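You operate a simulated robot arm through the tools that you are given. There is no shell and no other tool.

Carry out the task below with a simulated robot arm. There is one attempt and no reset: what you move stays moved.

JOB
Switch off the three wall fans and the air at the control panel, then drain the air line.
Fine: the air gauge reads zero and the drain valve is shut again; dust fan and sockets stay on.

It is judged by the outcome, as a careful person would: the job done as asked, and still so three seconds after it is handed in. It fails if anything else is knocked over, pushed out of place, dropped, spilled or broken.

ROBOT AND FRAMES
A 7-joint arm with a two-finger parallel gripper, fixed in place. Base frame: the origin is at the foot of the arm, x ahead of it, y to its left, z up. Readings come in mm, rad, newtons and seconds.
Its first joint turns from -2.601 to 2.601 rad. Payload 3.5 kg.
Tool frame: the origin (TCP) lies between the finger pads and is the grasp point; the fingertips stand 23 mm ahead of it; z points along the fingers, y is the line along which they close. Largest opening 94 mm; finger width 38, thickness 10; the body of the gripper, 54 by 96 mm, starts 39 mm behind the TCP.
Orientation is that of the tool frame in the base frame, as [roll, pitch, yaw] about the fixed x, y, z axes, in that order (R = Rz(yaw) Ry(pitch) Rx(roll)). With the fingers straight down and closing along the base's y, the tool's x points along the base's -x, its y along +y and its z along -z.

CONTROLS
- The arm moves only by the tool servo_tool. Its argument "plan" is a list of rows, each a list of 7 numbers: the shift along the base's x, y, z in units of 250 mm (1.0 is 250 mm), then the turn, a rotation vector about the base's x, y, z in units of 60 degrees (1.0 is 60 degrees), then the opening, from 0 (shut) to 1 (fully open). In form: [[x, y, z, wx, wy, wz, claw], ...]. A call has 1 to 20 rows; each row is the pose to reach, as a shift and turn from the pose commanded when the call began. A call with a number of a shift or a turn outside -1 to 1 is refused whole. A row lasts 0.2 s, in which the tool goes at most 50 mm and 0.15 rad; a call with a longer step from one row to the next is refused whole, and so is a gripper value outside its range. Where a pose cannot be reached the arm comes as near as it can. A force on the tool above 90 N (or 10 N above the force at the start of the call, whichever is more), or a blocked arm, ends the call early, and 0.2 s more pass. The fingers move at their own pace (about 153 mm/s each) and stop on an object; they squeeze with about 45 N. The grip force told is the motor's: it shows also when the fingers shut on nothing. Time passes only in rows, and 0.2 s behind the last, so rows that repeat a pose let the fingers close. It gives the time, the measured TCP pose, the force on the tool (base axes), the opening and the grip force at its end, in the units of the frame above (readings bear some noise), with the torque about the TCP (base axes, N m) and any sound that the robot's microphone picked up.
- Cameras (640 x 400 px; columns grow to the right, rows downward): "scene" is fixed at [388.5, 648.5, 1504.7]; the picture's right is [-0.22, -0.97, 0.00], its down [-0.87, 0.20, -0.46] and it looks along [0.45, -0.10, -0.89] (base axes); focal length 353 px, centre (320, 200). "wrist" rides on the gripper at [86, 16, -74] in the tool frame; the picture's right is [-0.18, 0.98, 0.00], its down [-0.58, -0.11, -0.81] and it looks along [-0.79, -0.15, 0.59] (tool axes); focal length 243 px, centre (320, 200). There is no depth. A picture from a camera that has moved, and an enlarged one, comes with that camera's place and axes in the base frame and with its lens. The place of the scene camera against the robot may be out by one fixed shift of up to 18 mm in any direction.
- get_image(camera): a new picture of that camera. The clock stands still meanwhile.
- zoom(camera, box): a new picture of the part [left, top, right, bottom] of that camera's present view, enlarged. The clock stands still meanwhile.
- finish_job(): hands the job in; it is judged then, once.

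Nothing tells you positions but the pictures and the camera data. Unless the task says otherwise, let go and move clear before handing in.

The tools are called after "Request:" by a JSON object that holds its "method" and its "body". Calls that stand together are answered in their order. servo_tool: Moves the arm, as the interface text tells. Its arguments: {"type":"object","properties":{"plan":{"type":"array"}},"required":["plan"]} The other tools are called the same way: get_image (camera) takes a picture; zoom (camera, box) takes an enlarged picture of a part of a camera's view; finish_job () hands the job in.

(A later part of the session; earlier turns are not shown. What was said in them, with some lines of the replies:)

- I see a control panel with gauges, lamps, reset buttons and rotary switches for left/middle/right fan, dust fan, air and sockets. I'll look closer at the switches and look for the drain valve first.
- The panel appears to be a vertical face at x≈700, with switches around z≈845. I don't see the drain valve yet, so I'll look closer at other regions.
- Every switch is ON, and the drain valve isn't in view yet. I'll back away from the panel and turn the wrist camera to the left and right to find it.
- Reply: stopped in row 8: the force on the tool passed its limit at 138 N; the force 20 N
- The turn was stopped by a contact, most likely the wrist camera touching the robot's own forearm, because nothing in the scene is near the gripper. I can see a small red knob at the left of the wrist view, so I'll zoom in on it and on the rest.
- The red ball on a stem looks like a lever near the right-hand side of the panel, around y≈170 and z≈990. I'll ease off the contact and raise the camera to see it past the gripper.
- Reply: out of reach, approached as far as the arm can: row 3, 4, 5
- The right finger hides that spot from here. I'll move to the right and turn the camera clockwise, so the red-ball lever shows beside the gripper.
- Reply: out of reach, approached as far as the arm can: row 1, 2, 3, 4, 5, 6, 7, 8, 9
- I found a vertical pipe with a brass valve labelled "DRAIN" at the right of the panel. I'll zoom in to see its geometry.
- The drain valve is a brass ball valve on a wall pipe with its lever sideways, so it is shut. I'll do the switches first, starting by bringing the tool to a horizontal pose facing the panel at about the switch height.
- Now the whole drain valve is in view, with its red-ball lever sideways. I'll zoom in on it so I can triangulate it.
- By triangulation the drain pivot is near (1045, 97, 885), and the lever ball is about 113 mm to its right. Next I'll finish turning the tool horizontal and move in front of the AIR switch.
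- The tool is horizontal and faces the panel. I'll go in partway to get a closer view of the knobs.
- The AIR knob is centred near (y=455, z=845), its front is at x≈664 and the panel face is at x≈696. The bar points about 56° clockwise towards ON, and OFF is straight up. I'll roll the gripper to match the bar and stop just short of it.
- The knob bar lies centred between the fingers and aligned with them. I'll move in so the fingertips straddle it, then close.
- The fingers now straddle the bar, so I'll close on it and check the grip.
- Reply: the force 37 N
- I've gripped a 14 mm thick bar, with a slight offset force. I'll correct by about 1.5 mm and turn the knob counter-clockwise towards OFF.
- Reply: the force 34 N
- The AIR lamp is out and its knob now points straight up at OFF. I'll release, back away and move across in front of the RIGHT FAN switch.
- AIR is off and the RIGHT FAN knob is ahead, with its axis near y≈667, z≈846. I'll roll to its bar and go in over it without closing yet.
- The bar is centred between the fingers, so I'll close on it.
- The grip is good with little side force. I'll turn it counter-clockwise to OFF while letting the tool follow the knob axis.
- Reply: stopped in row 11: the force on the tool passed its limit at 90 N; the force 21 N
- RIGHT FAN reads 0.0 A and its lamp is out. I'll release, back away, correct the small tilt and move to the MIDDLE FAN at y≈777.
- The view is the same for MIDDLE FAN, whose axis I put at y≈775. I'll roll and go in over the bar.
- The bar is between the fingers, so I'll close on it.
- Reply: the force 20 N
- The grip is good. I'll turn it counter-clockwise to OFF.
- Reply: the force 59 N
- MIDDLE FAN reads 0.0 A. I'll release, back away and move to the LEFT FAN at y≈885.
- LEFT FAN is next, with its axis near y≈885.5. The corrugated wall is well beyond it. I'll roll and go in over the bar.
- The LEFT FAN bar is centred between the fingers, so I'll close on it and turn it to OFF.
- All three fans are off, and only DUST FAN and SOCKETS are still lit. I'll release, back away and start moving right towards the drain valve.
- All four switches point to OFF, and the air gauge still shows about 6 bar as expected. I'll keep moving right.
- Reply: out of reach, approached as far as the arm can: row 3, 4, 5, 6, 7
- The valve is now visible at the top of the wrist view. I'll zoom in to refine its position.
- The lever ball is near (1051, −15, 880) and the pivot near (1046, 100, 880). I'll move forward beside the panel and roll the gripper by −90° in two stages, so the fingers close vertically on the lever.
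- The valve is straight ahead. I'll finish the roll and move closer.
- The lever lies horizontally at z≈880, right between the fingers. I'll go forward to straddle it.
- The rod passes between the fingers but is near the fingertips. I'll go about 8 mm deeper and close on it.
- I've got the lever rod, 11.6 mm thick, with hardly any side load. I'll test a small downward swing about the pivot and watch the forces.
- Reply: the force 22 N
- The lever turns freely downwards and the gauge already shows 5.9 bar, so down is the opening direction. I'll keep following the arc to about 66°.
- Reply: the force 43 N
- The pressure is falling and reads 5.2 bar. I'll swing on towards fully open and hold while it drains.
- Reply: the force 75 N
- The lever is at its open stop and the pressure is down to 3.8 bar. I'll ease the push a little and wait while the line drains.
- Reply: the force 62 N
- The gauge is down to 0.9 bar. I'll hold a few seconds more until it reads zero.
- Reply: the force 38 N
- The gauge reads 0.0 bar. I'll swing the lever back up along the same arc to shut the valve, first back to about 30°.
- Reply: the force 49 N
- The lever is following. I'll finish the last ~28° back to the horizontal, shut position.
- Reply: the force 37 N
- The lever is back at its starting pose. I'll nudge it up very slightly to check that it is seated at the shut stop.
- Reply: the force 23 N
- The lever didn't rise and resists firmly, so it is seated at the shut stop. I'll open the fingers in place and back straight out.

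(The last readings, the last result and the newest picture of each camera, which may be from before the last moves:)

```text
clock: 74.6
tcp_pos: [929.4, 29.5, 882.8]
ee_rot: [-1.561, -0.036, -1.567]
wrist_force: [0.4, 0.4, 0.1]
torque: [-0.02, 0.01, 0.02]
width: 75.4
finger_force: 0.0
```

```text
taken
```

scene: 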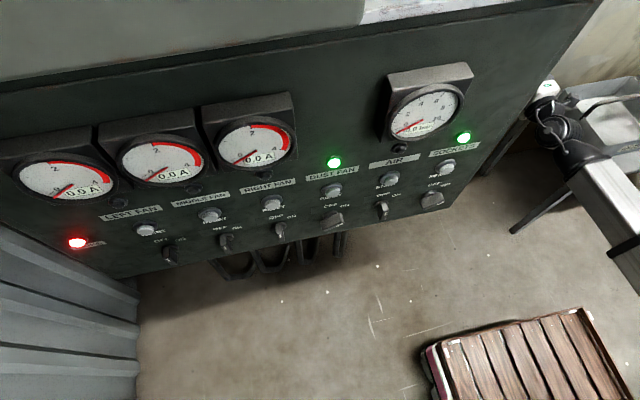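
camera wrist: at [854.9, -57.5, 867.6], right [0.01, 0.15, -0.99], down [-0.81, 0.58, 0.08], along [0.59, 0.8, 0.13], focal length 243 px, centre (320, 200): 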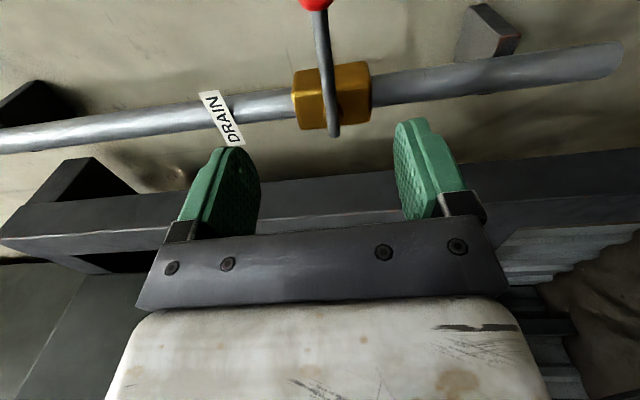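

The lever looks horizontal again. I'll retreat along the way I came in and check the valve and panel from further back.

Request:
{"method": "servo_tool", "body": {"plan": [[-0.05, 0.02, 0, 0.1, 0, 0, 0.8], [-0.1, 0.04, 0, 0.2, 0, 0, 0.8], [-0.15, 0.06, 0, 0.3, 0, 0, 0.8], [-0.2, 0.08, 0, 0.4, 0, 0, 0.8], [-0.27, 0.1, 0, 0.5, 0, 0, 0.8], [-0.36, 0.12, 0, 0.6, 0, 0, 0.8], [-0.46, 0.14, 0, 0.7, 0, 0, 0.8], [-0.58, 0.16, -0.02, 0.78, 0, 0, 0.8], [-0.7, 0.2, -0.05, 0.78, 0, 0, 0.8], [-0.82, 0.25, -0.08, 0.78, 0, 0, 0.8], [-0.94, 0.3, -0.12, 0.78, 0, 0, 0.8]]}}

Request:
{"method": "servo_tool", "body": {"plan": [[0, 0, 0, 0.1, 0, 0, 0.8], [0, 0, 0, 0.2, 0, 0, 0.8], [0, 0, 0, 0.3, 0, 0, 0.8], [0, 0, 0, 0.4, 0, 0, 0.8], [0, 0, 0, 0.5, 0, 0, 0.8], [0, 0, 0, 0.6, 0, 0, 0.8], [0, 0, 0, 0.7, 0, 0, 0.8], [0, 0, 0, 0.75, 0, 0, 0.8]]}}

Request:
{"method": "get_image", "body": {"camera": "wrist"}}

Request:
{"method": "zoom", "body": {"camera": "wrist", "box": [180, 0, 380, 125]}}

Request:
{"method": "get_image", "body": {"camera": "scene"}}

```text
clock: 77.0
tcp_pos: [694.9, 107.2, 852.5]
ee_rot: [-1.556, 0.783, -1.566]
wrist_force: [0.1, -0.9, -0.1]
torque: [-0.01, 0.0, -0.01]
width: 75.0
finger_force: 0.0
```

```text
clock: 78.8
tcp_pos: [692.2, 105.7, 852.2]
ee_rot: [-0.147, 1.565, -0.157]
wrist_force: [0.0, -0.1, -0.6]
torque: [-0.01, 0.01, -0.04]
width: 75.4
finger_force: 0.1
```

```text
taken
camera wrist: at [618.2, 122.0, 763.3], right [0.01, 0.98, 0.18], down [-0.81, -0.1, 0.58], along [0.59, -0.15, 0.79], focal length 243 px, centre (320, 200)
```

wrist: 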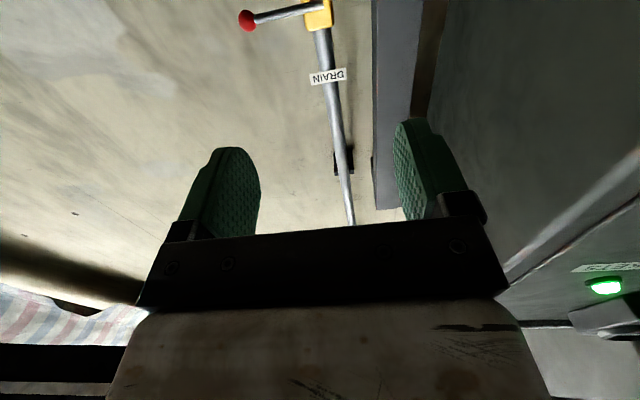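

```text
3.20 times, centred on (280, 62) of wrist
camera zoom: at [618.2, 122.0, 763.3], right [0.01, 0.98, 0.18], down [-0.81, -0.1, 0.58], along [0.59, -0.15, 0.79], focal length 776 px, centre (448, 640)
```

zoom: 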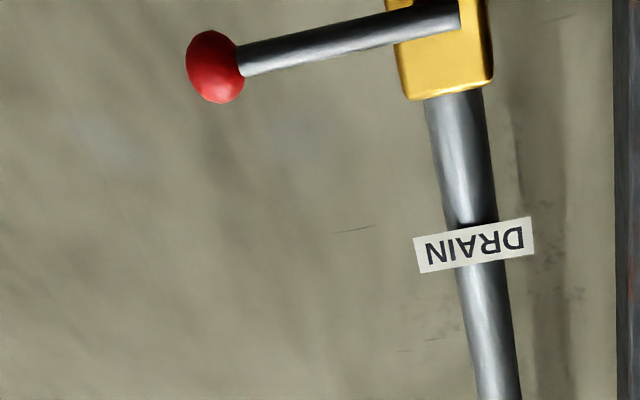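

```text
taken
```

scene: 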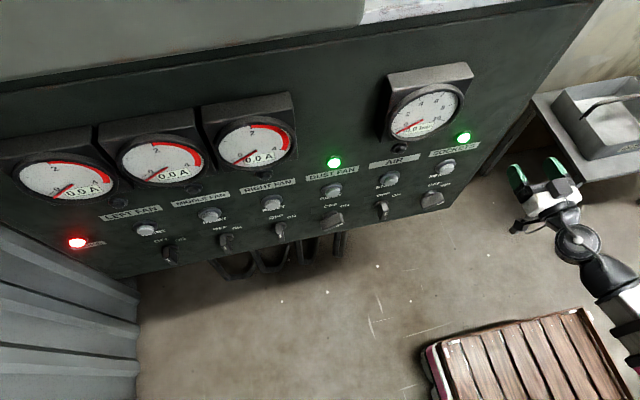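

The lever is horizontal and the arm is clear. One last check of the gauges, lamps and switches.

Request:
{"method": "zoom", "body": {"camera": "scene", "box": [360, 60, 500, 150]}}

Request:
{"method": "zoom", "body": {"camera": "scene", "box": [0, 80, 300, 280]}}

Request:
{"method": "zoom", "body": {"camera": "scene", "box": [240, 110, 480, 260]}}

```text
4.44 times, centred on (430, 105) of scene
camera zoom: at [388.5, 648.5, 1504.7], right [-0.22, -0.97, 0.0], down [-0.87, 0.2, -0.46], along [0.45, -0.1, -0.89], focal length 1568 px, centre (-169, 622)
```

zoom: 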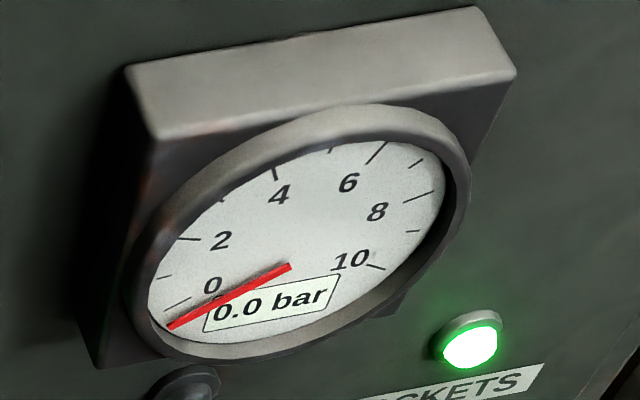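

```text
2.00 times, centred on (150, 180) of scene
camera zoom: at [388.5, 648.5, 1504.7], right [-0.22, -0.97, 0.0], down [-0.87, 0.2, -0.46], along [0.45, -0.1, -0.89], focal length 706 px, centre (660, 240)
```

zoom: 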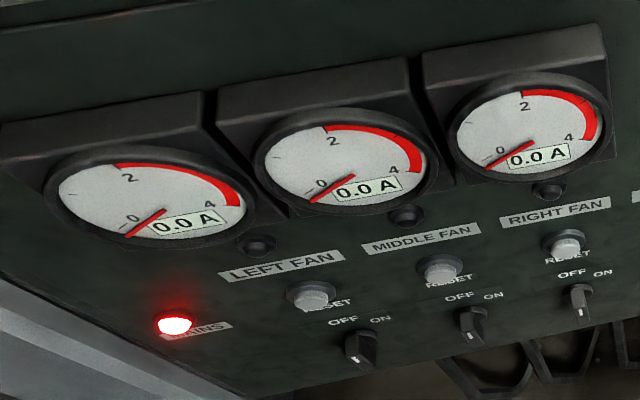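

```text
2.67 times, centred on (360, 185) of scene
camera zoom: at [388.5, 648.5, 1504.7], right [-0.22, -0.97, 0.0], down [-0.87, 0.2, -0.46], along [0.45, -0.1, -0.89], focal length 941 px, centre (213, 240)
```

zoom: 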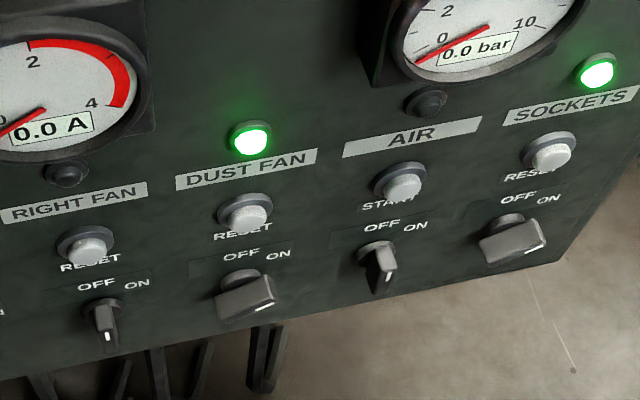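

The three wall fans read 0.0 A with their lamps out. AIR is off and its gauge reads 0.0 bar, the drain lever is back in the shut position, and DUST FAN and SOCKETS are still lit. The arm is clear, so I'm handing the job in.

Request:
{"method": "finish_job", "body": {}}

```text
The job is handed in.
```

The job is done and handed in:

- **Wall fans:** the left, middle and right fans are switched off. Each meter reads 0.0 A and its lamp is out.
- **Air:** the air switch is off at the panel. I opened the drain valve until the air gauge read 0.0 bar, then shut it again. The lever was back against its shut stop before I let go.
- **Left on:** the dust fan and sockets were not touched, and their lamps are still green.

Early on, while I was looking for the drain valve, the tool stopped on a contact force of 138 N. It was most likely the wrist camera touching the robot's own forearm. The pictures showed nothing else near the gripper, and nothing in the scene moved.

The arm let go and is clear of the panel and the valve.
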